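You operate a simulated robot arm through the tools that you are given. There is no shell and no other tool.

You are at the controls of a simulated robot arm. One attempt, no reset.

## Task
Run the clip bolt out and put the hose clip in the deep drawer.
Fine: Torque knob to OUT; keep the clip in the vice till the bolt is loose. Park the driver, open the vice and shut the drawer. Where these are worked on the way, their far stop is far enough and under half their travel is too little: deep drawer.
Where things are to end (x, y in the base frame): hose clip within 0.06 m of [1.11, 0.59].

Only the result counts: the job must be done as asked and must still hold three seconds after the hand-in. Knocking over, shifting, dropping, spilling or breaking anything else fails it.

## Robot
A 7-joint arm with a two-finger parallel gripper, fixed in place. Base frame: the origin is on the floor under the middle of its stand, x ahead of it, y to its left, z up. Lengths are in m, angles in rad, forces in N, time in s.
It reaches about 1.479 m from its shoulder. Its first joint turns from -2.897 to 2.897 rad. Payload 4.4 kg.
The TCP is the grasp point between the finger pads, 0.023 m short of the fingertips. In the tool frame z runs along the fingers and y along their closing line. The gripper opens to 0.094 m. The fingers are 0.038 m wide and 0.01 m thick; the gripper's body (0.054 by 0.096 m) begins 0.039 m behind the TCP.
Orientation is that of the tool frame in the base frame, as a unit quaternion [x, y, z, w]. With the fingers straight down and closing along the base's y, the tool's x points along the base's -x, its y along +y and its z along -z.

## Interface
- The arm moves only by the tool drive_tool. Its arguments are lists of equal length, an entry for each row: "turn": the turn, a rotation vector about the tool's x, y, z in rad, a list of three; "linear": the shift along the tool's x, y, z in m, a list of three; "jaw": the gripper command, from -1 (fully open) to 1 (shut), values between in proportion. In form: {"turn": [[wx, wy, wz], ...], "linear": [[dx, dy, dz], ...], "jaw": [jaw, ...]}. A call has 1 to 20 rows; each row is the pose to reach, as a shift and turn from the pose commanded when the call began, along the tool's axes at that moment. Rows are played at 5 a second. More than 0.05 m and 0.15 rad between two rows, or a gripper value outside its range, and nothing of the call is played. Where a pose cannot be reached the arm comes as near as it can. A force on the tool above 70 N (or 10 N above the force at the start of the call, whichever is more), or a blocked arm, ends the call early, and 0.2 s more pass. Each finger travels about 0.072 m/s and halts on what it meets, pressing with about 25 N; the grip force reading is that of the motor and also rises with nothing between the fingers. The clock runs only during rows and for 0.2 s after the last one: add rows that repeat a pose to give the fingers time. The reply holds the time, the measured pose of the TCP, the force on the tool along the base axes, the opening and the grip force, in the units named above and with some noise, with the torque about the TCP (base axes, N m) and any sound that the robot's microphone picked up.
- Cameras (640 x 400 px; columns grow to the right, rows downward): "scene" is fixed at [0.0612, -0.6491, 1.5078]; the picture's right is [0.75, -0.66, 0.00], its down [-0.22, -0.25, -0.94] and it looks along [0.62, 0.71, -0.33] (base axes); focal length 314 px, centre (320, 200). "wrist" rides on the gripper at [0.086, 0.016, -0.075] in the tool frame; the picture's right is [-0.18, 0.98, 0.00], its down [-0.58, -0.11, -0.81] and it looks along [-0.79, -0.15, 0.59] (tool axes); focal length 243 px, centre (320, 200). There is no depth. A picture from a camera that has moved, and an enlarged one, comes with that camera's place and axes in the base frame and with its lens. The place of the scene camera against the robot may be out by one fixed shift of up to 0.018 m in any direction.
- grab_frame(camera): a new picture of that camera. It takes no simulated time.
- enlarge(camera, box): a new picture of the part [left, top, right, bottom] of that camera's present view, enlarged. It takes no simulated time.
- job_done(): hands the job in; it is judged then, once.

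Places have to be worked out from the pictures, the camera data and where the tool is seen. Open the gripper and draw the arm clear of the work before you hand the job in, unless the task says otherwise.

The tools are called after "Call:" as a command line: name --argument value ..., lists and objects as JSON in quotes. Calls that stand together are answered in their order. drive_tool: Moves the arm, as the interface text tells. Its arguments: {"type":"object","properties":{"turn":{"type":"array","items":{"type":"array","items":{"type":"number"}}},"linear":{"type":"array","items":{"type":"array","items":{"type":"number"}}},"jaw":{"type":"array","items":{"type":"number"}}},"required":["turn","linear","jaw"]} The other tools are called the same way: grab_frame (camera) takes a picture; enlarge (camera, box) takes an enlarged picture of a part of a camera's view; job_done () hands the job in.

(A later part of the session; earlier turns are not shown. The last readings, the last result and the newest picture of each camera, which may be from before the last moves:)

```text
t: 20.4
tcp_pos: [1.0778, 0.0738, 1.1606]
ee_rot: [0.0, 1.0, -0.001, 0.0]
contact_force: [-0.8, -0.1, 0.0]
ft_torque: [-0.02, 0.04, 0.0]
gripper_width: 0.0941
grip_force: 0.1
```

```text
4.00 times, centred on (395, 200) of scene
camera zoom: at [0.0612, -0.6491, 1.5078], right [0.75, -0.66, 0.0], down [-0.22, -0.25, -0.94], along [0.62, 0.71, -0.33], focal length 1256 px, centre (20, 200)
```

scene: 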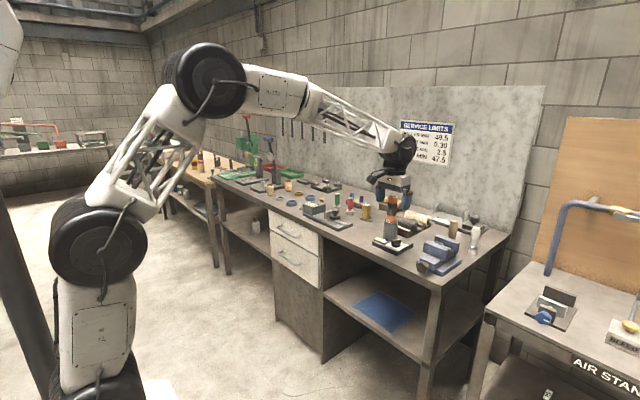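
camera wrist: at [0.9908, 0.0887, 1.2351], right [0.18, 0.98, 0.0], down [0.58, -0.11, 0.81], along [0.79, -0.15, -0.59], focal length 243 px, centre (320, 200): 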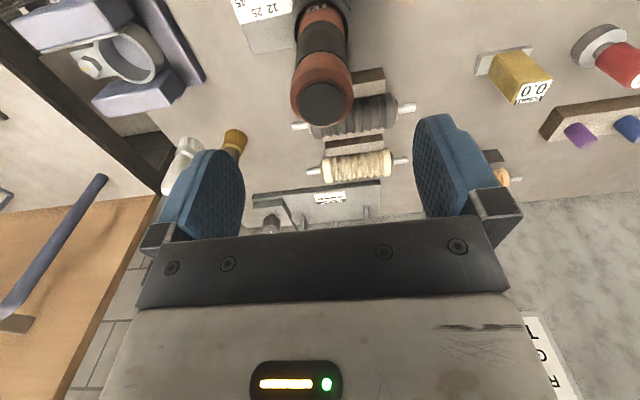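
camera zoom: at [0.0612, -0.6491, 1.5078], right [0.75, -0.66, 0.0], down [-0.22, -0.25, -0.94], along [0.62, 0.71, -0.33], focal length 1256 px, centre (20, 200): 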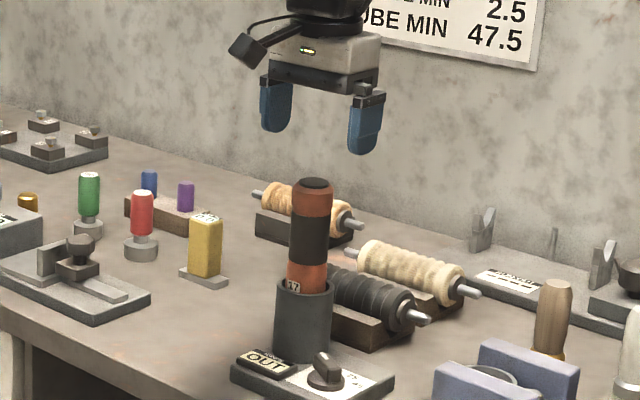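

The driver axis confirms at (1.0815, 0.0738). I'll descend so the pads straddle the upper handle, stopping with the palm just above the cap.

Call:
drive_tool --turn '[[0, 0, 0], [0, 0, 0], [0, 0, 0], [0, 0, 0], [0, 0, 0]]' --linear '[[-0.0037, 0, 0.03], [-0.0037, 0, 0.06], [-0.0037, 0, 0.085], [-0.0037, 0, 0.097], [-0.0037, 0, 0.097]]' --jaw '[-1, -1, -1, -1, -1]'

Call:
grab_frame --camera "wrist"

Call:
enlarge --camera "scene" --box '[360, 150, 430, 250]'

```text
t: 21.6
tcp_pos: [1.0834, 0.0727, 1.0637]
ee_rot: [-0.001, 1.0, 0.0, 0.0]
contact_force: [-0.8, -0.7, 0.5]
ft_torque: [-0.03, 0.0, 0.01]
gripper_width: 0.0938
grip_force: 0.1
```

```text
taken
camera wrist: at [0.9955, 0.0887, 1.1386], right [0.18, 0.98, 0.0], down [0.58, -0.11, 0.81], along [0.79, -0.15, -0.59], focal length 243 px, centre (320, 200)
```

wrist: 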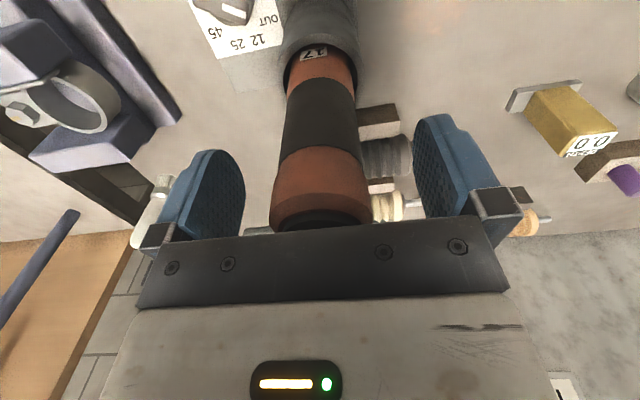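

```text
4.00 times, centred on (395, 200) of scene
camera zoom: at [0.0612, -0.6491, 1.5078], right [0.75, -0.66, 0.0], down [-0.22, -0.25, -0.94], along [0.62, 0.71, -0.33], focal length 1256 px, centre (20, 200)
```

zoom: 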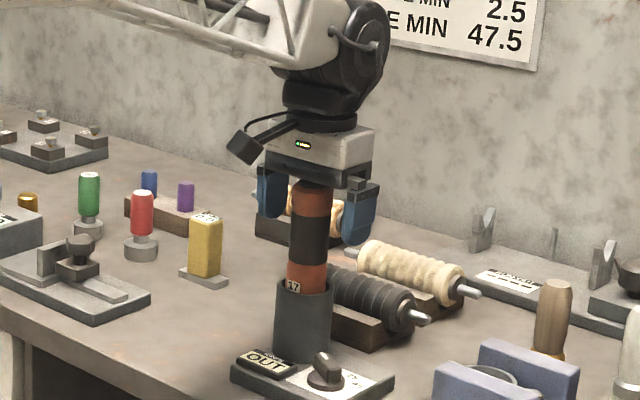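

Well centred. I'll drop 6 mm more and close on the handle.

Call:
drive_tool --turn '[[0, 0, 0], [0, 0, 0], [0, 0, 0], [0, 0, 0], [0, 0, 0]]' --linear '[[0.001, 0.001, 0.006], [0.001, 0.001, 0.006], [0.001, 0.001, 0.006], [0.001, 0.001, 0.006], [0.001, 0.001, 0.006]]' --jaw '[-1, -0.3, 0.3, 1, 1]'

Call:
grab_frame --camera "wrist"

```text
t: 22.8
tcp_pos: [1.0821, 0.0741, 1.0578]
ee_rot: [0.0, 1.0, 0.0, 0.001]
contact_force: [-0.3, -1.3, 0.4]
ft_torque: [-0.18, -0.06, 0.0]
gripper_width: 0.0418
grip_force: 24.9
```

```text
taken
camera wrist: at [0.9947, 0.0897, 1.1325], right [0.18, 0.98, 0.0], down [0.58, -0.11, 0.81], along [0.79, -0.15, -0.59], focal length 243 px, centre (320, 200)
```

wrist: 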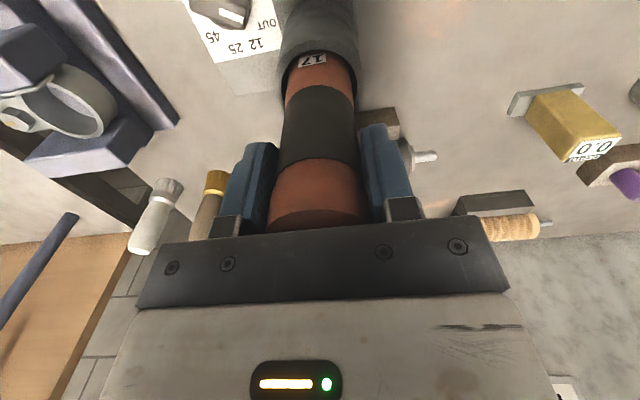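

Firm grip with little side load; driver axis recorded at (1.082, 0.074) with the TCP at z=1.058 when seated. Lifting straight up.

Call:
drive_tool --turn '[[0, 0, 0], [0, 0, 0], [0, 0, 0], [0, 0, 0], [0, 0, 0], [0, 0, 0], [0, 0, 0]]' --linear '[[0, 0, -0.015], [0, 0, -0.035], [0, 0, -0.06], [0, 0, -0.085], [0, 0, -0.11], [0, 0, -0.13], [0, 0, -0.13]]' --jaw '[1, 1, 1, 1, 1, 1, 1]'

Call:
enlarge --camera "scene" --box '[350, 130, 450, 260]'

Call:
grab_frame --camera "wrist"

```text
t: 24.4
tcp_pos: [1.0812, 0.074, 1.1882]
ee_rot: [-0.001, 1.0, 0.0, 0.001]
contact_force: [0.6, 0.3, -5.8]
ft_torque: [-0.01, -0.01, 0.02]
gripper_width: 0.0418
grip_force: 24.5
```

```text
3.08 times, centred on (400, 195) of scene
camera zoom: at [0.0612, -0.6491, 1.5078], right [0.75, -0.66, 0.0], down [-0.22, -0.25, -0.94], along [0.62, 0.71, -0.33], focal length 966 px, centre (74, 215)
```

zoom: 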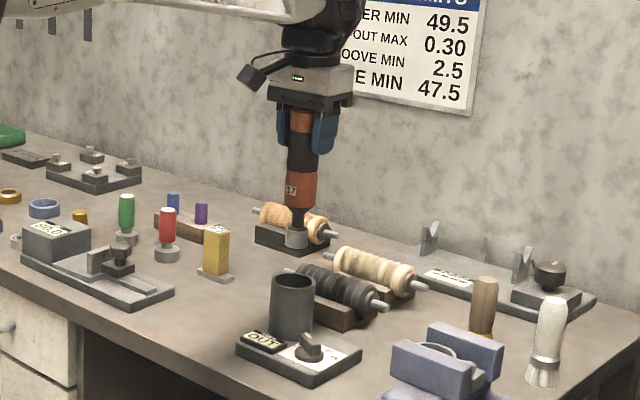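

```text
taken
camera wrist: at [0.9945, 0.0899, 1.263], right [0.18, 0.98, 0.0], down [0.58, -0.11, 0.81], along [0.79, -0.15, -0.59], focal length 243 px, centre (320, 200)
```

wrist: 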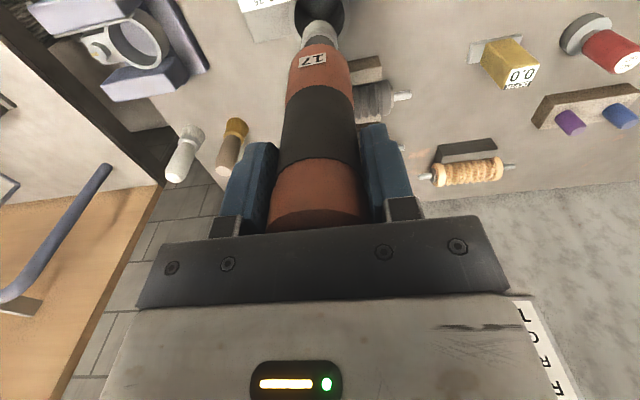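

Driver is out, with a small socket at its lower end. I'll zoom in to measure how far the socket tip is below the grip.

Call:
enlarge --camera "wrist" --box '[260, 0, 400, 88]'

Call:
enlarge --camera "scene" --box '[370, 140, 430, 220]'

```text
4.55 times, centred on (330, 44) of wrist
camera zoom: at [0.9945, 0.0899, 1.263], right [0.18, 0.98, 0.0], down [0.58, -0.11, 0.81], along [0.79, -0.15, -0.59], focal length 1103 px, centre (274, 909)
```

zoom: 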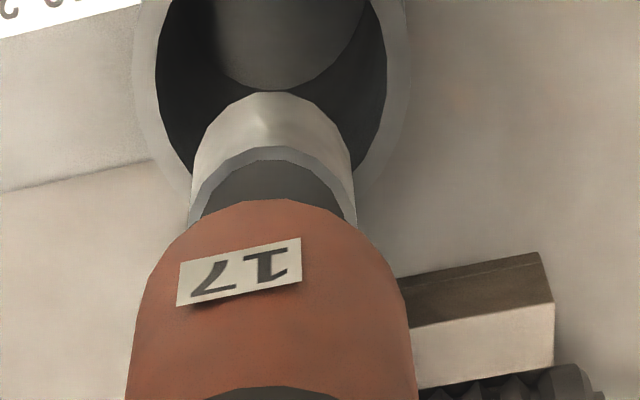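

```text
5.00 times, centred on (400, 180) of scene
camera zoom: at [0.0612, -0.6491, 1.5078], right [0.75, -0.66, 0.0], down [-0.22, -0.25, -0.94], along [0.62, 0.71, -0.33], focal length 1570 px, centre (-80, 300)
```

zoom: 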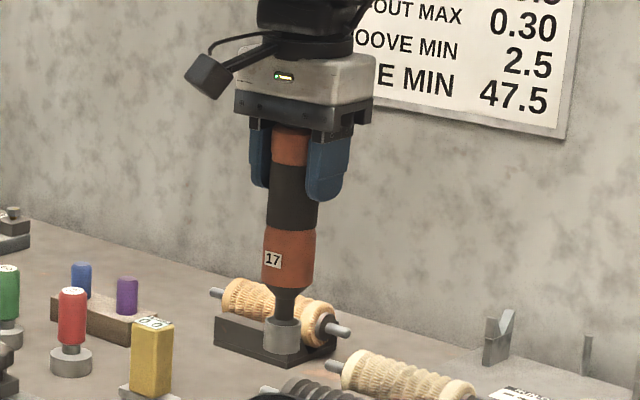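

The socket tip is ~0.160 m below the TCP (tip now z≈1.028). I'll carry the driver across to above the bolt at about (1.072, -0.187).

Call:
drive_tool --turn '[[0, 0, 0], [0, 0, 0], [0, 0, 0], [0, 0, 0], [0, 0, 0], [0, 0, 0], [0, 0, 0], [0, 0, 0], [0, 0, 0]]' --linear '[[0.001, -0.03, -0.01], [0.002, -0.07, -0.02], [0.003, -0.11, -0.03], [0.004, -0.15, -0.03], [0.006, -0.19, -0.03], [0.008, -0.225, -0.03], [0.009, -0.25, -0.02], [0.009, -0.261, -0.01], [0.009, -0.261, -0.01]]' --jaw '[1, 1, 1, 1, 1, 1, 1, 1, 1]'

Call:
grab_frame --camera "wrist"

Call:
enlarge --camera "wrist" --box '[250, 0, 410, 100]'

Call:
enlarge --camera "scene" --box '[400, 170, 500, 280]'

```text
t: 26.4
tcp_pos: [1.0731, -0.1869, 1.198]
ee_rot: [0.0, 1.0, 0.002, 0.0]
contact_force: [-0.4, -0.8, -5.5]
ft_torque: [0.02, -0.01, 0.02]
gripper_width: 0.0417
grip_force: 24.4
```

```text
taken
camera wrist: at [0.9858, -0.1716, 1.2727], right [0.18, 0.98, 0.0], down [0.58, -0.11, 0.81], along [0.79, -0.15, -0.59], focal length 243 px, centre (320, 200)
```

wrist: 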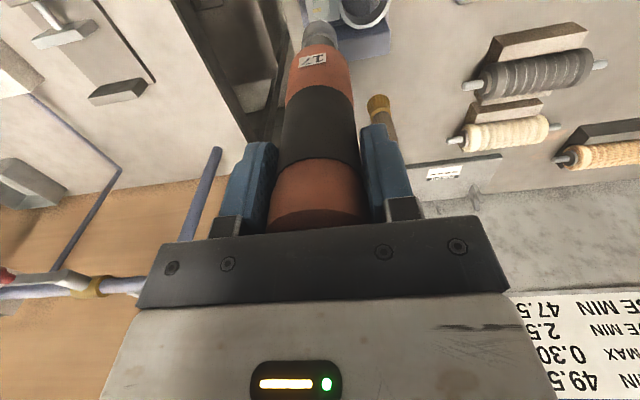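

```text
4.00 times, centred on (330, 50) of wrist
camera zoom: at [0.9858, -0.1716, 1.2727], right [0.18, 0.98, 0.0], down [0.58, -0.11, 0.81], along [0.79, -0.15, -0.59], focal length 970 px, centre (280, 800)
```

zoom: 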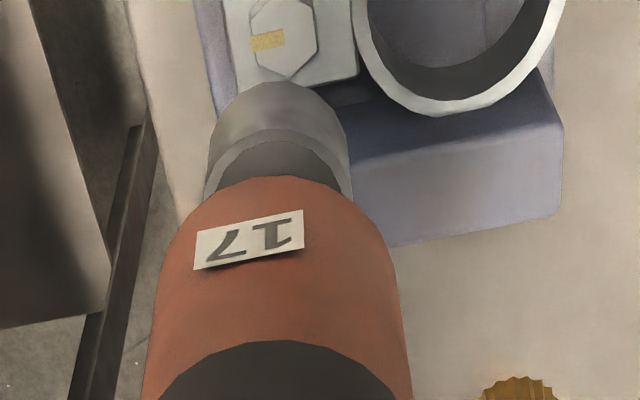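

```text
3.64 times, centred on (450, 225) of scene
camera zoom: at [0.0612, -0.6491, 1.5078], right [0.75, -0.66, 0.0], down [-0.22, -0.25, -0.94], along [0.62, 0.71, -0.33], focal length 1142 px, centre (-153, 109)
```

zoom: 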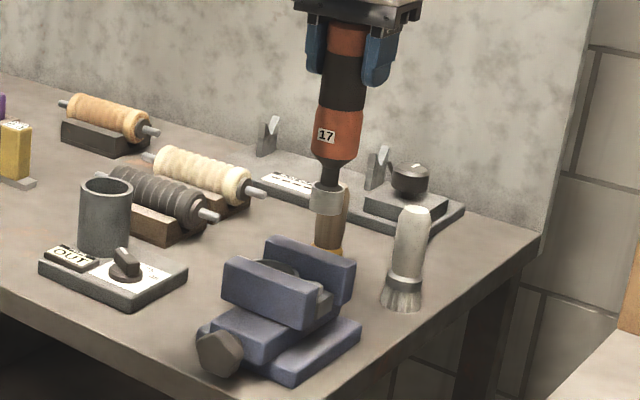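

Bolt re-measured at (1.0717, -0.1867, 0.96), and the driver hangs plumb. I'll lower until the socket is ~1.5 cm above the bolt head and check again.

Call:
drive_tool --turn '[[0, 0, 0], [0, 0, 0], [0, 0, 0], [0, 0, 0]]' --linear '[[0.0012, 0.0002, 0.025], [0.0012, 0.0002, 0.045], [0.0012, 0.0002, 0.06], [0.0012, 0.0002, 0.06]]' --jaw '[1, 1, 1, 1]'

Call:
enlarge --camera "wrist" --box '[250, 0, 410, 100]'

Call:
enlarge --camera "scene" --box '[410, 200, 480, 280]'

```text
t: 27.4
tcp_pos: [1.0737, -0.1875, 1.1378]
ee_rot: [-0.001, 1.0, 0.0, 0.0]
contact_force: [-0.7, 0.2, -5.5]
ft_torque: [-0.01, 0.0, 0.0]
gripper_width: 0.0417
grip_force: 25.2
```

```text
4.00 times, centred on (330, 50) of wrist
camera zoom: at [0.9852, -0.1711, 1.2123], right [0.18, 0.98, 0.0], down [0.58, -0.11, 0.81], along [0.79, -0.15, -0.59], focal length 970 px, centre (280, 800)
```

zoom: 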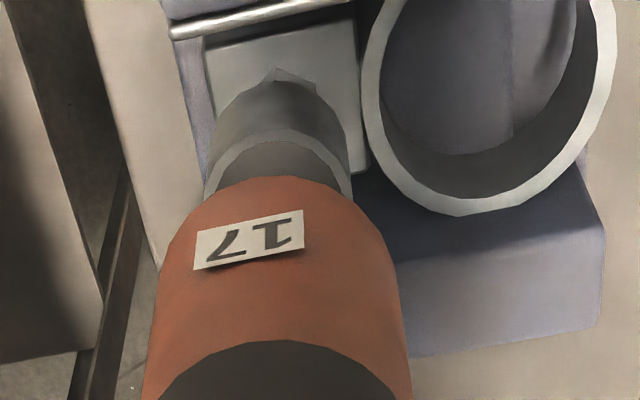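

```text
5.00 times, centred on (445, 240) of scene
camera zoom: at [0.0612, -0.6491, 1.5078], right [0.75, -0.66, 0.0], down [-0.22, -0.25, -0.94], along [0.62, 0.71, -0.33], focal length 1570 px, centre (-305, 0)
```

zoom: 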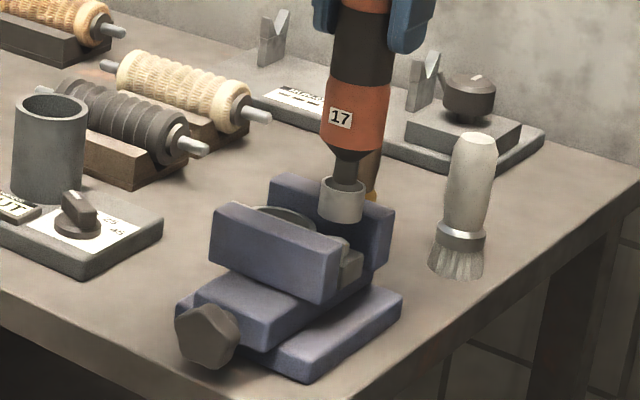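

Alignment looks right (bolt sits directly under the socket). Lowering gently onto the bolt head while watching the force.

Call:
drive_tool --turn '[[0, 0, 0], [0, 0, 0], [0, 0, 0], [0, 0, 0], [0, 0, 0]]' --linear '[[0, 0, 0.005], [0, 0, 0.01], [0, 0, 0.014], [0, 0, 0.017], [0, 0, 0.017]]' --jaw '[1, 1, 1, 1, 1]'

Call:
enlarge --camera "wrist" --box '[250, 0, 410, 100]'

Call:
enlarge --camera "scene" --box '[410, 200, 480, 280]'

```text
t: 28.6
tcp_pos: [1.0719, -0.1865, 1.1207]
ee_rot: [0.0, 1.0, 0.001, 0.001]
contact_force: [0.2, 0.2, -5.3]
ft_torque: [0.0, 0.02, 0.01]
gripper_width: 0.0415
grip_force: 25.0
```

```text
4.00 times, centred on (330, 50) of wrist
camera zoom: at [0.985, -0.1709, 1.1952], right [0.18, 0.98, 0.0], down [0.58, -0.11, 0.81], along [0.79, -0.15, -0.59], focal length 970 px, centre (280, 800)
```

zoom: 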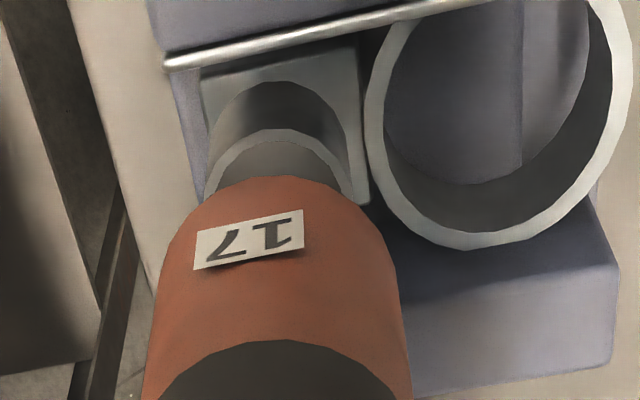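

```text
5.00 times, centred on (445, 240) of scene
camera zoom: at [0.0612, -0.6491, 1.5078], right [0.75, -0.66, 0.0], down [-0.22, -0.25, -0.94], along [0.62, 0.71, -0.33], focal length 1570 px, centre (-305, 0)
```

zoom: 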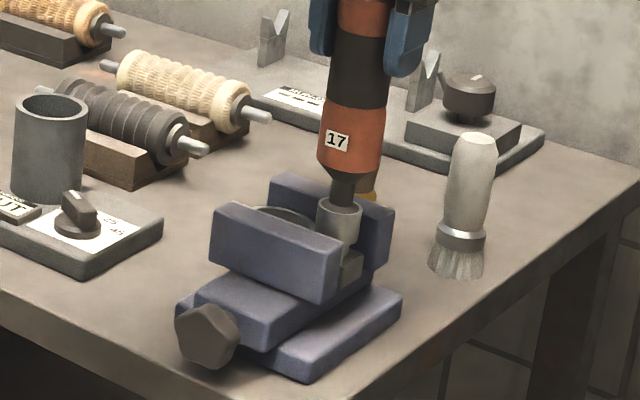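

Still only the driver's weight on the sensor; the tip is about level with the bolt head. Continuing down in small steps.

Call:
drive_tool --turn '[[0, 0, 0], [0, 0, 0], [0, 0, 0], [0, 0, 0], [0, 0, 0]]' --linear '[[0, 0, 0.003], [0, 0, 0.006], [0, 0, 0.009], [0, 0, 0.011], [0, 0, 0.011]]' --jaw '[1, 1, 1, 1, 1]'

Call:
enlarge --camera "wrist" --box '[250, 0, 410, 100]'

```text
t: 29.8
tcp_pos: [1.0726, -0.1868, 1.1103]
ee_rot: [0.0, 1.0, 0.001, 0.0]
contact_force: [1.0, 0.9, -5.5]
ft_torque: [0.05, -0.03, 0.01]
gripper_width: 0.0419
grip_force: 24.9
```

```text
4.00 times, centred on (330, 50) of wrist
camera zoom: at [0.9843, -0.1709, 1.1845], right [0.18, 0.98, 0.0], down [0.58, -0.11, 0.81], along [0.79, -0.15, -0.59], focal length 970 px, centre (280, 800)
```

zoom: 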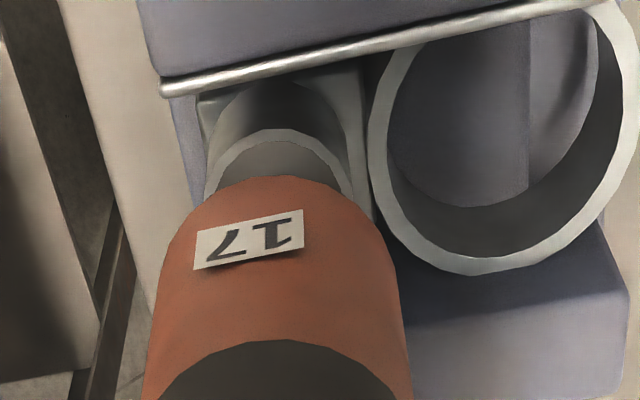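

No contact yet (tip ≈0.950). Continuing down in 2–3 mm steps.

Call:
drive_tool --turn '[[0, 0, 0], [0, 0, 0], [0, 0, 0], [0, 0, 0], [0, 0, 0]]' --linear '[[0, 0, 0.002], [0, 0, 0.004], [0, 0, 0.006], [0, 0, 0.008], [0, 0, 0.008]]' --jaw '[1, 1, 1, 1, 1]'

Call:
enlarge --camera "wrist" --box '[250, 0, 410, 100]'

Call:
enlarge --camera "scene" --box '[410, 200, 480, 280]'

```text
t: 31.0
tcp_pos: [1.0726, -0.1858, 1.1066]
ee_rot: [0.0, 1.0, 0.0, 0.002]
contact_force: [-2.1, -1.2, 48.0]
ft_torque: [-0.18, 0.34, -0.01]
gripper_width: 0.0418
grip_force: 25.0
```

```text
4.00 times, centred on (330, 50) of wrist
camera zoom: at [0.9842, -0.1709, 1.1816], right [0.18, 0.98, 0.0], down [0.58, -0.11, 0.81], along [0.8, -0.15, -0.59], focal length 970 px, centre (280, 800)
```

zoom: 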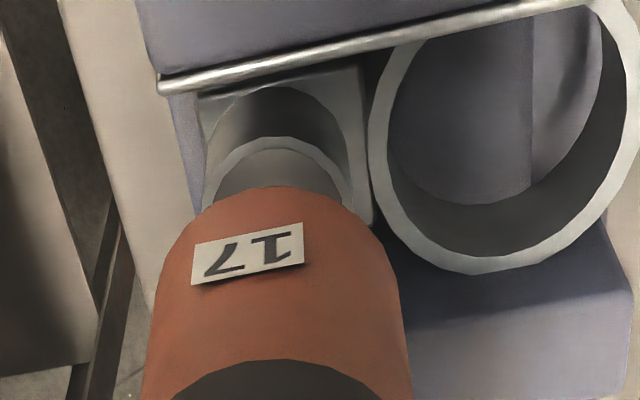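

```text
5.00 times, centred on (445, 240) of scene
camera zoom: at [0.0612, -0.6491, 1.5078], right [0.75, -0.66, 0.0], down [-0.22, -0.25, -0.94], along [0.62, 0.71, -0.33], focal length 1570 px, centre (-305, 0)
```

zoom: 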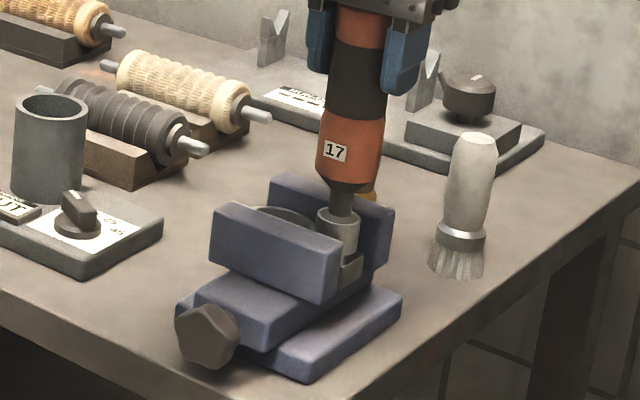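

Contact: about 50 N of push on the bolt now. I'll hold here briefly to see whether the driver runs by itself or makes a sound.

Call:
drive_tool --turn '[[0, 0, 0], [0, 0, 0], [0, 0, 0], [0, 0, 0], [0, 0, 0]]' --linear '[[0, 0, 0], [0, 0, 0], [0, 0, 0], [0, 0, 0], [0, 0, 0]]' --jaw '[1, 1, 1, 1, 1]'

Call:
enlarge --camera "wrist" --box '[250, 0, 410, 100]'

```text
t: 31.6
tcp_pos: [1.0738, -0.1854, 1.108]
ee_rot: [-0.001, 1.0, -0.001, 0.004]
contact_force: [1.5, -1.2, 8.2]
ft_torque: [-0.14, -0.06, 0.01]
gripper_width: 0.0419
grip_force: 25.1
stopped in row 2: the force on the tool passed its limit at 72 N (the readings are from after the stop); the commanded pose is now the measured one
```

```text
4.00 times, centred on (330, 50) of wrist
camera zoom: at [0.9847, -0.1708, 1.1828], right [0.18, 0.98, 0.0], down [0.58, -0.11, 0.81], along [0.8, -0.15, -0.59], focal length 970 px, centre (280, 800)
```

zoom: 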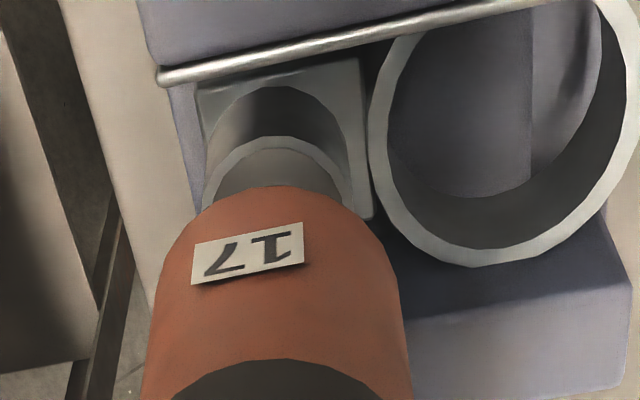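

The force rose while holding and then eased after the stop. I'll press again more gently (2 mm) and watch how force and height evolve.

Call:
drive_tool --turn '[[0, 0, 0], [0, 0, 0]]' --linear '[[0, 0, 0.001], [0, 0, 0.001]]' --jaw '[1, 1]'

Call:
enlarge --camera "wrist" --box '[250, 0, 410, 100]'

```text
t: 32.2
tcp_pos: [1.073, -0.1871, 1.1075]
ee_rot: [-0.001, 1.0, 0.0, 0.004]
contact_force: [-1.9, 1.2, 23.8]
ft_torque: [0.24, 0.32, 0.01]
gripper_width: 0.0417
grip_force: 25.6
```

```text
4.00 times, centred on (330, 50) of wrist
camera zoom: at [0.9845, -0.1709, 1.1827], right [0.18, 0.98, 0.0], down [0.57, -0.11, 0.81], along [0.8, -0.15, -0.58], focal length 970 px, centre (280, 800)
```

zoom: 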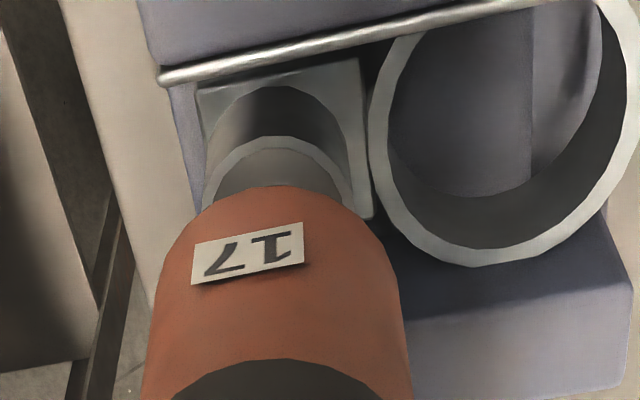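

About 24 N now with the driver held still. Holding here over a few seconds to see if force or height drifts.

Call:
drive_tool --turn '[[0, 0, 0], [0, 0, 0], [0, 0, 0], [0, 0, 0], [0, 0, 0]]' --linear '[[0, 0, 0], [0, 0, 0], [0, 0, 0], [0, 0, 0], [0, 0, 0]]' --jaw '[1, 1, 1, 1, 1]'

Call:
enlarge --camera "wrist" --box '[250, 0, 410, 100]'

```text
t: 33.4
tcp_pos: [1.0733, -0.1872, 1.1086]
ee_rot: [-0.001, 1.0, 0.0, 0.004]
contact_force: [2.5, 0.0, 40.5]
ft_torque: [0.16, -0.25, -0.01]
gripper_width: 0.0417
grip_force: 25.2
```

```text
4.00 times, centred on (330, 50) of wrist
camera zoom: at [0.9845, -0.171, 1.1826], right [0.18, 0.98, 0.0], down [0.57, -0.11, 0.81], along [0.8, -0.15, -0.58], focal length 970 px, centre (280, 800)
```

zoom: 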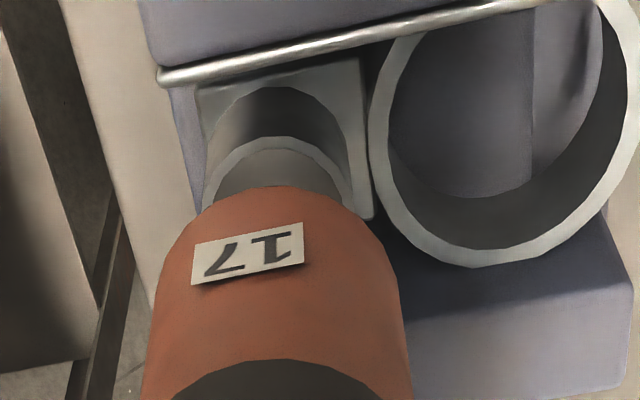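

Force drifts up (controller winding) but nothing runs and there is no sound, so it probably needs turning. I'll ease the press slightly and turn the driver counter-clockwise (about −z of the tool) ~0.6 rad, watching torque.

Call:
drive_tool --turn '[[0, 0, -0.1], [0, 0, -0.22], [0, 0, -0.34], [0, 0, -0.46], [0, 0, -0.58], [0, 0, -0.58]]' --linear '[[0, 0, -0.001], [0, 0, -0.001], [0, 0, -0.001], [0, 0, -0.001], [0, 0, -0.001], [0, 0, -0.001]]' --jaw '[1, 1, 1, 1, 1, 1]'

Call:
grab_frame --camera "wrist"

Call:
enlarge --camera "scene" --box '[410, 190, 480, 270]'

```text
t: 34.8
tcp_pos: [1.0727, -0.1877, 1.1075]
ee_rot: [-0.288, 0.958, -0.002, 0.004]
contact_force: [0.0, 0.8, 39.2]
ft_torque: [0.25, 0.01, 0.0]
gripper_width: 0.0415
grip_force: 24.9
```

```text
taken
camera wrist: at [0.9898, -0.2211, 1.1827], right [-0.39, 0.92, 0.0], down [0.54, 0.23, 0.81], along [0.75, 0.31, -0.59], focal length 243 px, centre (320, 200)
```

wrist: 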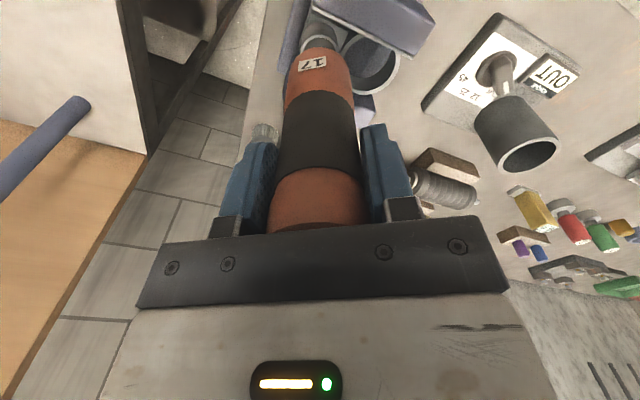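

```text
5.00 times, centred on (445, 230) of scene
camera zoom: at [0.0612, -0.6491, 1.5078], right [0.75, -0.66, 0.0], down [-0.22, -0.25, -0.94], along [0.62, 0.71, -0.33], focal length 1570 px, centre (-305, 50)
```

zoom: 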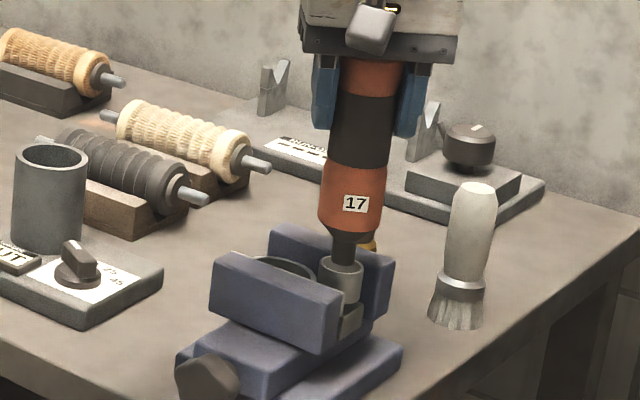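

No reaction torque felt. I'll lift the driver a few cm and look at the bolt's yellow mark to see whether it has turned or risen.

Call:
drive_tool --turn '[[0, 0, 0], [0, 0, 0.12], [0, 0, 0.24], [0, 0, 0.36], [0, 0, 0.48], [0, 0, 0.58], [0, 0, 0.58]]' --linear '[[0, 0, -0.03], [0, 0, -0.07], [0, 0, -0.1], [0, 0, -0.1], [0, 0, -0.1], [0, 0, -0.1], [0, 0, -0.1]]' --jaw '[1, 1, 1, 1, 1, 1, 1]'

Call:
enlarge --camera "wrist" --box '[250, 0, 410, 100]'

Call:
enlarge --camera "scene" --box '[410, 190, 480, 270]'

```text
t: 36.4
tcp_pos: [1.0727, -0.1866, 1.2063]
ee_rot: [0.0, 1.0, -0.001, 0.003]
contact_force: [-0.3, -0.3, -5.4]
ft_torque: [0.03, 0.04, 0.0]
gripper_width: 0.0417
grip_force: 25.5
```

```text
4.00 times, centred on (330, 50) of wrist
camera zoom: at [0.9843, -0.1707, 1.2816], right [0.18, 0.98, 0.0], down [0.58, -0.11, 0.81], along [0.8, -0.15, -0.59], focal length 970 px, centre (280, 800)
```

zoom: 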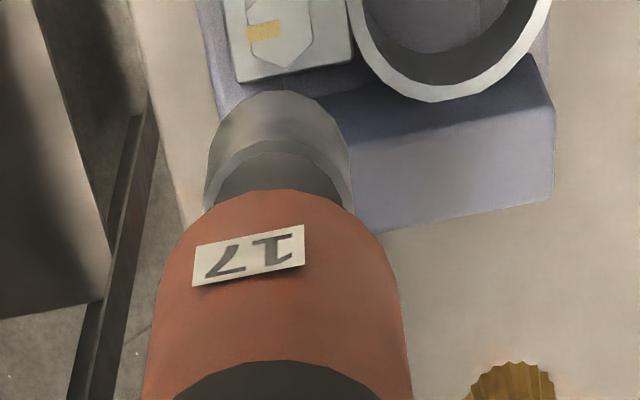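

```text
5.00 times, centred on (445, 230) of scene
camera zoom: at [0.0612, -0.6491, 1.5078], right [0.75, -0.66, 0.0], down [-0.22, -0.25, -0.94], along [0.62, 0.71, -0.33], focal length 1570 px, centre (-305, 50)
```

zoom: 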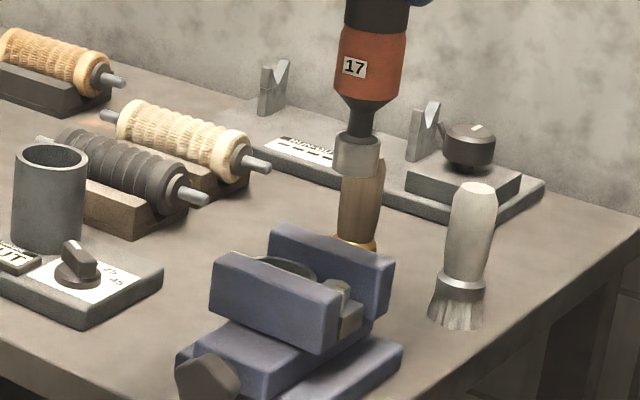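

The mark looks unturned at first glance; zooming to compare the bolt with its first picture.

Call:
enlarge --camera "scene" --box '[410, 230, 470, 280]'

Call:
enlarge --camera "wrist" --box '[290, 0, 360, 40]'

Call:
enlarge --camera "scene" --box '[370, 220, 420, 255]'

```text
8.00 times, centred on (440, 255) of scene
camera zoom: at [0.0612, -0.6491, 1.5078], right [0.75, -0.66, 0.0], down [-0.22, -0.25, -0.94], along [0.62, 0.71, -0.33], focal length 2512 px, centre (-640, -240)
```

zoom: 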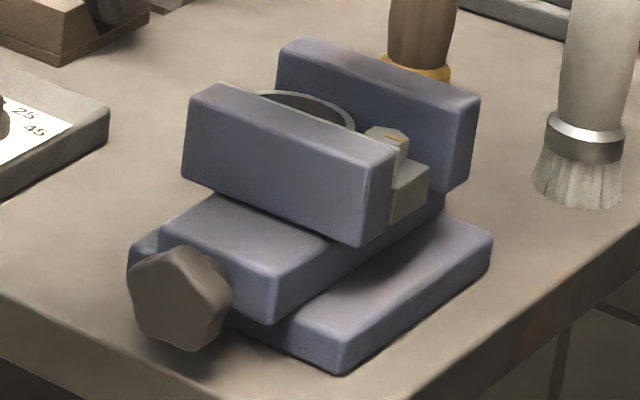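

```text
9.14 times, centred on (325, 20) of wrist
camera zoom: at [0.9843, -0.1707, 1.2816], right [0.18, 0.98, 0.0], down [0.58, -0.11, 0.81], along [0.8, -0.15, -0.59], focal length 2218 px, centre (274, 1846)
```

zoom: 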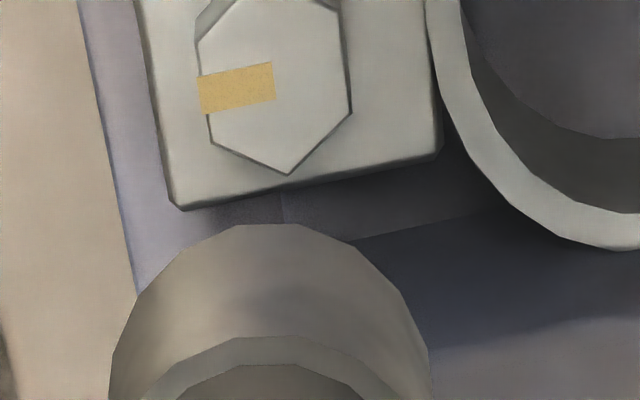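

```text
11.43 times, centred on (395, 238) of scene
camera zoom: at [0.0612, -0.6491, 1.5078], right [0.75, -0.66, 0.0], down [-0.22, -0.25, -0.94], along [0.62, 0.71, -0.33], focal length 3588 px, centre (-537, -229)
```

zoom: 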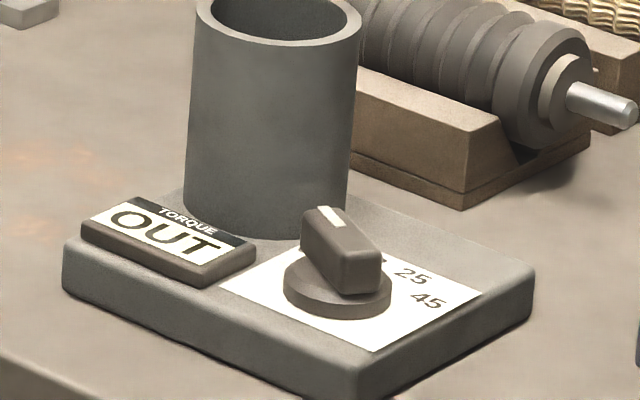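

Comparing geometry, the bolt head now stands ~4–5 mm higher than before, so pressing does run it out (the force build-up was the bolt rising). I'll go back down and keep a steady moderate press while following it up.

Call:
drive_tool --turn '[[0, 0, 0], [0, 0, 0], [0, 0, 0], [0, 0, 0], [0, 0, 0], [0, 0, 0]]' --linear '[[0, 0, 0.03], [0, 0, 0.06], [0, 0, 0.08], [0, 0, 0.088], [0, 0, 0.092], [0, 0, 0.094]]' --jaw '[1, 1, 1, 1, 1, 1]'

```text
t: 37.8
tcp_pos: [1.0726, -0.186, 1.1132]
ee_rot: [-0.001, 1.0, -0.002, 0.003]
contact_force: [-0.6, -0.3, -5.9]
ft_torque: [0.01, -0.01, -0.01]
gripper_width: 0.042
grip_force: 24.5
```

Not yet in contact. Stepping down 2 mm at a time.

Call:
drive_tool --turn '[[0, 0, 0], [0, 0, 0], [0, 0, 0]]' --linear '[[0, 0, 0.002], [0, 0, 0.004], [0, 0, 0.004]]' --jaw '[1, 1, 1]'

```text
t: 38.6
tcp_pos: [1.0732, -0.1875, 1.1092]
ee_rot: [-0.001, 1.0, -0.001, 0.004]
contact_force: [-0.1, 1.1, -5.8]
ft_torque: [0.01, -0.02, 0.03]
gripper_width: 0.0416
grip_force: 25.1
```

Call:
drive_tool --turn '[[0, 0, 0], [0, 0, 0], [0, 0, 0]]' --linear '[[0, 0, 0.001], [0, 0, 0.002], [0, 0, 0.002]]' --jaw '[1, 1, 1]'

```text
t: 39.4
tcp_pos: [1.0738, -0.1872, 1.1094]
ee_rot: [0.0, 1.0, -0.002, 0.005]
contact_force: [-2.7, 0.1, 8.8]
ft_torque: [-0.03, 0.46, -0.07]
gripper_width: 0.0416
grip_force: 25.2
```

Contact regained (~15 N net). Holding this commanded pose for a second to see how fast the force builds.

Call:
drive_tool --turn '[[0, 0, 0], [0, 0, 0], [0, 0, 0], [0, 0, 0], [0, 0, 0]]' --linear '[[0, 0, 0.0005], [0, 0, 0.0005], [0, 0, 0.0005], [0, 0, 0.0005], [0, 0, 0.0005]]' --jaw '[1, 1, 1, 1, 1]'

```text
t: 40.6
tcp_pos: [1.0733, -0.186, 1.1082]
ee_rot: [-0.001, 1.0, 0.0, 0.004]
contact_force: [3.6, -0.9, 29.0]
ft_torque: [-0.15, -0.45, 0.0]
gripper_width: 0.042
grip_force: 24.9
```

Call:
drive_tool --turn '[[0, 0, 0], [0, 0, 0], [0, 0, 0], [0, 0, 0], [0, 0, 0]]' --linear '[[0, 0, 0], [0, 0, 0], [0, 0, 0], [0, 0, 0], [0, 0, 0]]' --jaw '[1, 1, 1, 1, 1]'

Call:
enlarge --camera "scene" --box '[410, 190, 480, 270]'

Call:
enlarge --camera "wrist" --box '[250, 0, 410, 100]'

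```text
t: 41.8
tcp_pos: [1.0738, -0.1872, 1.1097]
ee_rot: [0.0, 1.0, -0.001, 0.004]
contact_force: [0.8, -1.5, 39.0]
ft_torque: [-0.19, -0.15, 0.02]
gripper_width: 0.0418
grip_force: 24.6
```

```text
5.00 times, centred on (445, 230) of scene
camera zoom: at [0.0612, -0.6491, 1.5078], right [0.75, -0.66, 0.0], down [-0.22, -0.25, -0.94], along [0.62, 0.71, -0.33], focal length 1570 px, centre (-305, 50)
```

zoom: 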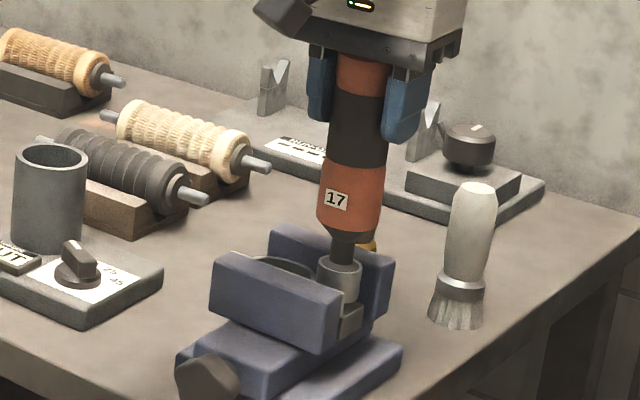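

```text
4.00 times, centred on (330, 50) of wrist
camera zoom: at [0.9844, -0.171, 1.1826], right [0.18, 0.98, 0.0], down [0.58, -0.11, 0.81], along [0.8, -0.15, -0.58], focal length 970 px, centre (280, 800)
```

zoom: 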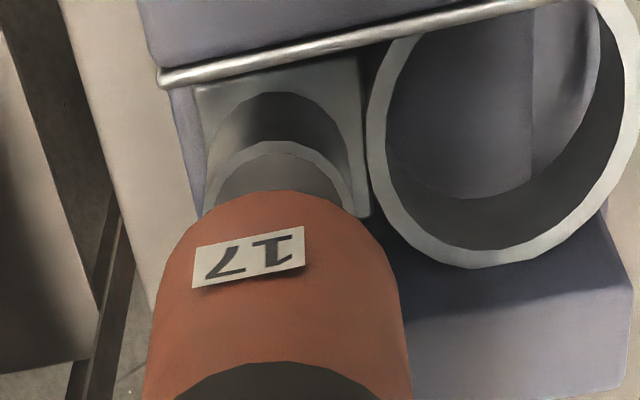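

The force creeps but I need to know whether the bolt is really moving. I'll lift off and re-measure the bolt head.

Call:
drive_tool --turn '[[0, 0, 0], [0, 0, 0], [0, 0, 0], [0, 0, 0]]' --linear '[[0, 0, -0.03], [0, 0, -0.07], [0, 0, -0.1], [0, 0, -0.1]]' --jaw '[1, 1, 1, 1]'

Call:
enlarge --camera "wrist" --box '[290, 0, 360, 40]'

Call:
enlarge --camera "scene" --box '[410, 230, 470, 280]'

```text
t: 42.8
tcp_pos: [1.0712, -0.1856, 1.2069]
ee_rot: [0.0, 1.0, -0.001, 0.002]
contact_force: [-0.3, -0.2, -4.7]
ft_torque: [0.01, 0.0, 0.03]
gripper_width: 0.0415
grip_force: 25.4
```

```text
9.14 times, centred on (325, 20) of wrist
camera zoom: at [0.9838, -0.1698, 1.2816], right [0.18, 0.98, 0.0], down [0.58, -0.11, 0.81], along [0.8, -0.15, -0.59], focal length 2218 px, centre (274, 1846)
```

zoom: 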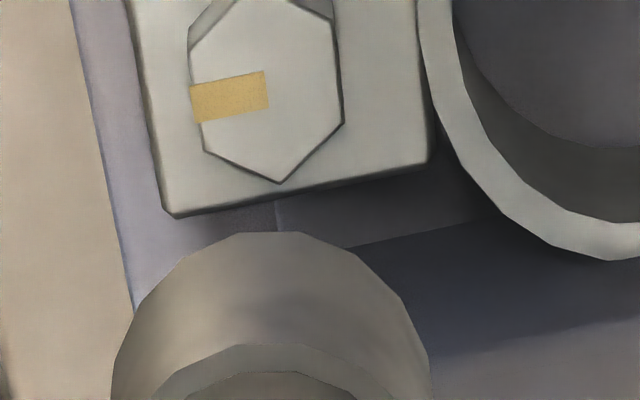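

```text
8.00 times, centred on (440, 255) of scene
camera zoom: at [0.0612, -0.6491, 1.5078], right [0.75, -0.66, 0.0], down [-0.22, -0.25, -0.94], along [0.62, 0.71, -0.33], focal length 2512 px, centre (-640, -240)
```

zoom: 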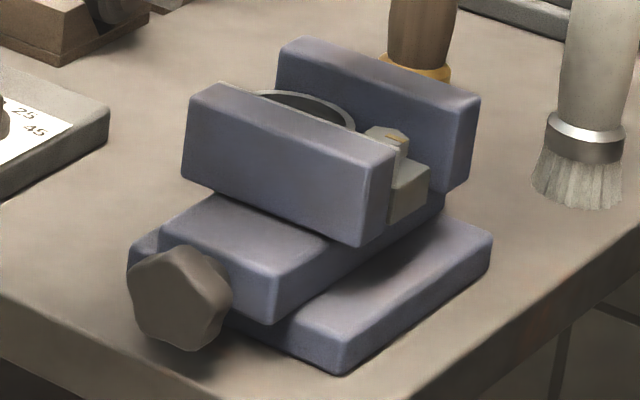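

The bolt is at the same raised height as after the first run, so it either finished or needs a harder press. I'll press once more, up to ~55 N, to find out.

Call:
drive_tool --turn '[[0, 0, 0], [0, 0, 0], [0, 0, 0], [0, 0, 0], [0, 0, 0], [0, 0, 0], [0, 0, 0], [0, 0, 0]]' --linear '[[0, 0, 0.03], [0, 0, 0.07], [0, 0, 0.09], [0, 0, 0.097], [0, 0, 0.1], [0, 0, 0.102], [0, 0, 0.103], [0, 0, 0.103]]' --jaw '[1, 1, 1, 1, 1, 1, 1, 1]'

```text
t: 44.6
tcp_pos: [1.0734, -0.1859, 1.109]
ee_rot: [-0.001, 1.0, 0.0, 0.007]
contact_force: [-0.1, 3.8, 42.2]
ft_torque: [0.48, 0.09, -0.02]
gripper_width: 0.0418
grip_force: 24.9
```

Call:
drive_tool --turn '[[0, 0, 0], [0, 0, 0]]' --linear '[[0, 0, 0.001], [0, 0, 0.001]]' --jaw '[1, 1]'

```text
t: 45.2
tcp_pos: [1.0721, -0.1862, 1.1078]
ee_rot: [0.0, 1.0, -0.001, 0.005]
contact_force: [1.2, 2.7, 70.8]
ft_torque: [0.37, -0.07, -0.01]
gripper_width: 0.0418
grip_force: 24.7
```

Now ~70 N; easing back 1.5 mm and holding at a moderate load.

Call:
drive_tool --turn '[[0, 0, 0], [0, 0, 0], [0, 0, 0], [0, 0, 0]]' --linear '[[0, 0, -0.002], [0, 0, -0.0025], [0, 0, -0.003], [0, 0, -0.003]]' --jaw '[1, 1, 1, 1]'

Call:
enlarge --camera "wrist" --box '[250, 0, 410, 100]'

```text
t: 46.2
tcp_pos: [1.0714, -0.186, 1.1083]
ee_rot: [0.0, 1.0, -0.001, 0.004]
contact_force: [2.0, 0.9, 68.1]
ft_torque: [0.16, -0.21, 0.03]
gripper_width: 0.0417
grip_force: 24.9
```

```text
4.00 times, centred on (330, 50) of wrist
camera zoom: at [0.984, -0.1709, 1.1822], right [0.18, 0.98, 0.0], down [0.57, -0.11, 0.81], along [0.8, -0.15, -0.58], focal length 970 px, centre (280, 800)
```

zoom: 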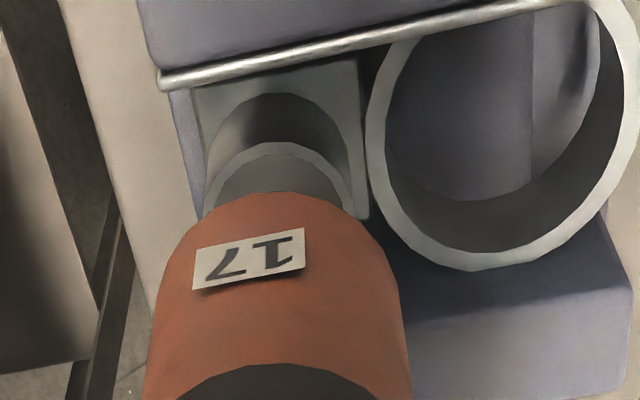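

Force stays near 68 N even after easing, so either winding or bolt rise. Lifting to inspect again.

Call:
drive_tool --turn '[[0, 0, 0], [0, 0, 0], [0, 0, 0], [0, 0, 0], [0, 0, 0]]' --linear '[[0, 0, -0.02], [0, 0, -0.05], [0, 0, -0.08], [0, 0, -0.1], [0, 0, -0.1]]' --jaw '[1, 1, 1, 1, 1]'

Call:
enlarge --camera "wrist" --box '[290, 0, 360, 40]'

Call:
enlarge --camera "scene" --box '[410, 230, 470, 280]'

```text
t: 47.4
tcp_pos: [1.0717, -0.1871, 1.206]
ee_rot: [0.0, 1.0, -0.001, 0.002]
contact_force: [0.2, -0.2, -4.7]
ft_torque: [-0.01, 0.01, -0.01]
gripper_width: 0.0415
grip_force: 24.7
```

```text
9.14 times, centred on (325, 20) of wrist
camera zoom: at [0.9837, -0.171, 1.2798], right [0.18, 0.98, 0.0], down [0.58, -0.11, 0.81], along [0.8, -0.15, -0.59], focal length 2218 px, centre (274, 1846)
```

zoom: 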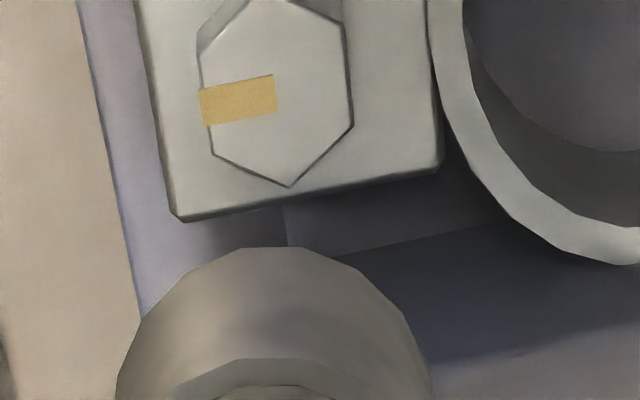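

```text
8.00 times, centred on (440, 255) of scene
camera zoom: at [0.0612, -0.6491, 1.5078], right [0.75, -0.66, 0.0], down [-0.22, -0.25, -0.94], along [0.62, 0.71, -0.33], focal length 2512 px, centre (-640, -240)
```

zoom: 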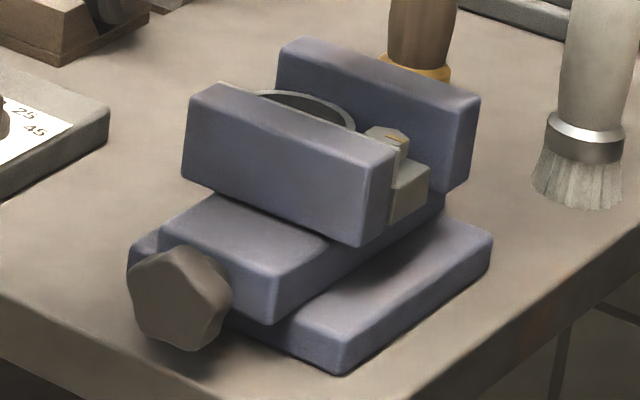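

The height is unchanged by pressing alone, so I'll test the other possibility: press lightly and turn the driver counter-clockwise through a larger angle, then inspect.

Call:
drive_tool --turn '[[0, 0, 0], [0, 0, 0], [0, 0, 0], [0, 0, 0], [0, 0, 0], [0, 0, 0]]' --linear '[[0, 0, 0.03], [0, 0, 0.07], [0, 0, 0.09], [0, 0, 0.097], [0, 0, 0.099], [0, 0, 0.099]]' --jaw '[1, 1, 1, 1, 1, 1]'

```text
t: 48.8
tcp_pos: [1.0739, -0.1872, 1.1093]
ee_rot: [0.0, 1.0, -0.001, 0.005]
contact_force: [-2.4, -0.2, 14.6]
ft_torque: [-0.02, 0.37, 0.01]
gripper_width: 0.0416
grip_force: 24.6
```

Call:
drive_tool --turn '[[0, 0, -0.13], [0, 0, -0.26], [0, 0, -0.39], [0, 0, -0.52], [0, 0, -0.65], [0, 0, -0.78], [0, 0, -0.91], [0, 0, -1.04], [0, 0, -1.04]]' --linear '[[0, 0, 0], [0, 0, 0], [0, 0, 0], [0, 0, 0], [0, 0, 0], [0, 0, 0], [0, 0, 0], [0, 0, 0], [0, 0, 0]]' --jaw '[1, 1, 1, 1, 1, 1, 1, 1, 1]'

Call:
enlarge --camera "scene" --box '[410, 190, 480, 270]'

```text
t: 50.8
tcp_pos: [1.0724, -0.1869, 1.1091]
ee_rot: [-0.499, 0.867, -0.003, 0.002]
contact_force: [0.7, 3.4, 36.4]
ft_torque: [0.45, 0.0, 0.01]
gripper_width: 0.0415
grip_force: 25.2
```

```text
5.00 times, centred on (445, 230) of scene
camera zoom: at [0.0612, -0.6491, 1.5078], right [0.75, -0.66, 0.0], down [-0.22, -0.25, -0.94], along [0.62, 0.71, -0.33], focal length 1570 px, centre (-305, 50)
```

zoom: 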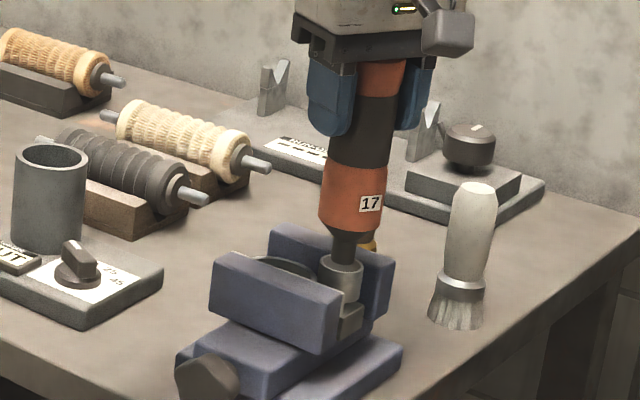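

Call:
drive_tool --turn '[[0, 0, 0], [0, 0, 0], [0, 0, 0.13], [0, 0, 0.26], [0, 0, 0.39], [0, 0, 0.52], [0, 0, 0.65], [0, 0, 0.78], [0, 0, 0.91], [0, 0, 1.04], [0, 0, 1.04]]' --linear '[[0, 0, -0.03], [0, 0, -0.07], [0, 0, -0.1], [0, 0, -0.1], [0, 0, -0.1], [0, 0, -0.1], [0, 0, -0.1], [0, 0, -0.1], [0, 0, -0.1], [0, 0, -0.1], [0, 0, -0.1]]' --jaw '[1, 1, 1, 1, 1, 1, 1, 1, 1, 1, 1]'

Call:
enlarge --camera "wrist" --box '[290, 0, 360, 40]'

Call:
enlarge --camera "scene" --box '[410, 230, 470, 280]'

```text
t: 53.2
tcp_pos: [1.0728, -0.1866, 1.2064]
ee_rot: [0.0, 1.0, -0.001, 0.003]
contact_force: [0.2, 0.2, -5.2]
ft_torque: [-0.02, 0.01, -0.01]
gripper_width: 0.0415
grip_force: 25.3
```

```text
9.14 times, centred on (325, 20) of wrist
camera zoom: at [0.9843, -0.1706, 1.2812], right [0.18, 0.98, 0.0], down [0.58, -0.11, 0.81], along [0.8, -0.15, -0.59], focal length 2218 px, centre (274, 1846)
```

zoom: 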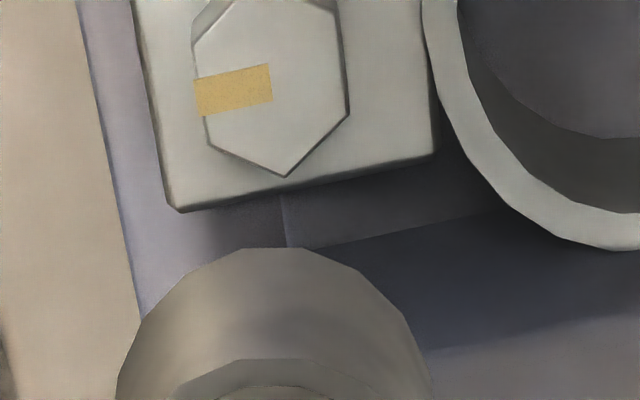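

```text
8.00 times, centred on (440, 255) of scene
camera zoom: at [0.0612, -0.6491, 1.5078], right [0.75, -0.66, 0.0], down [-0.22, -0.25, -0.94], along [0.62, 0.71, -0.33], focal length 2512 px, centre (-640, -240)
```

zoom: 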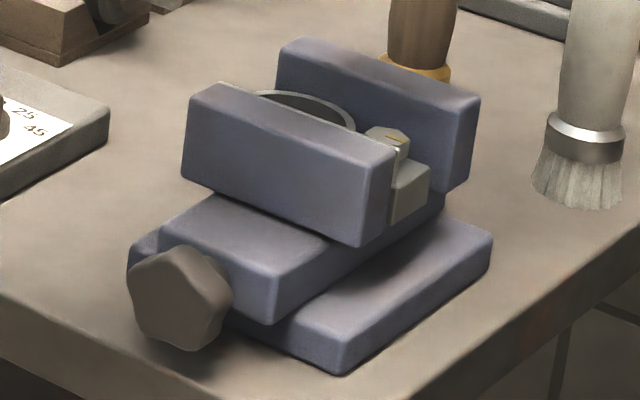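

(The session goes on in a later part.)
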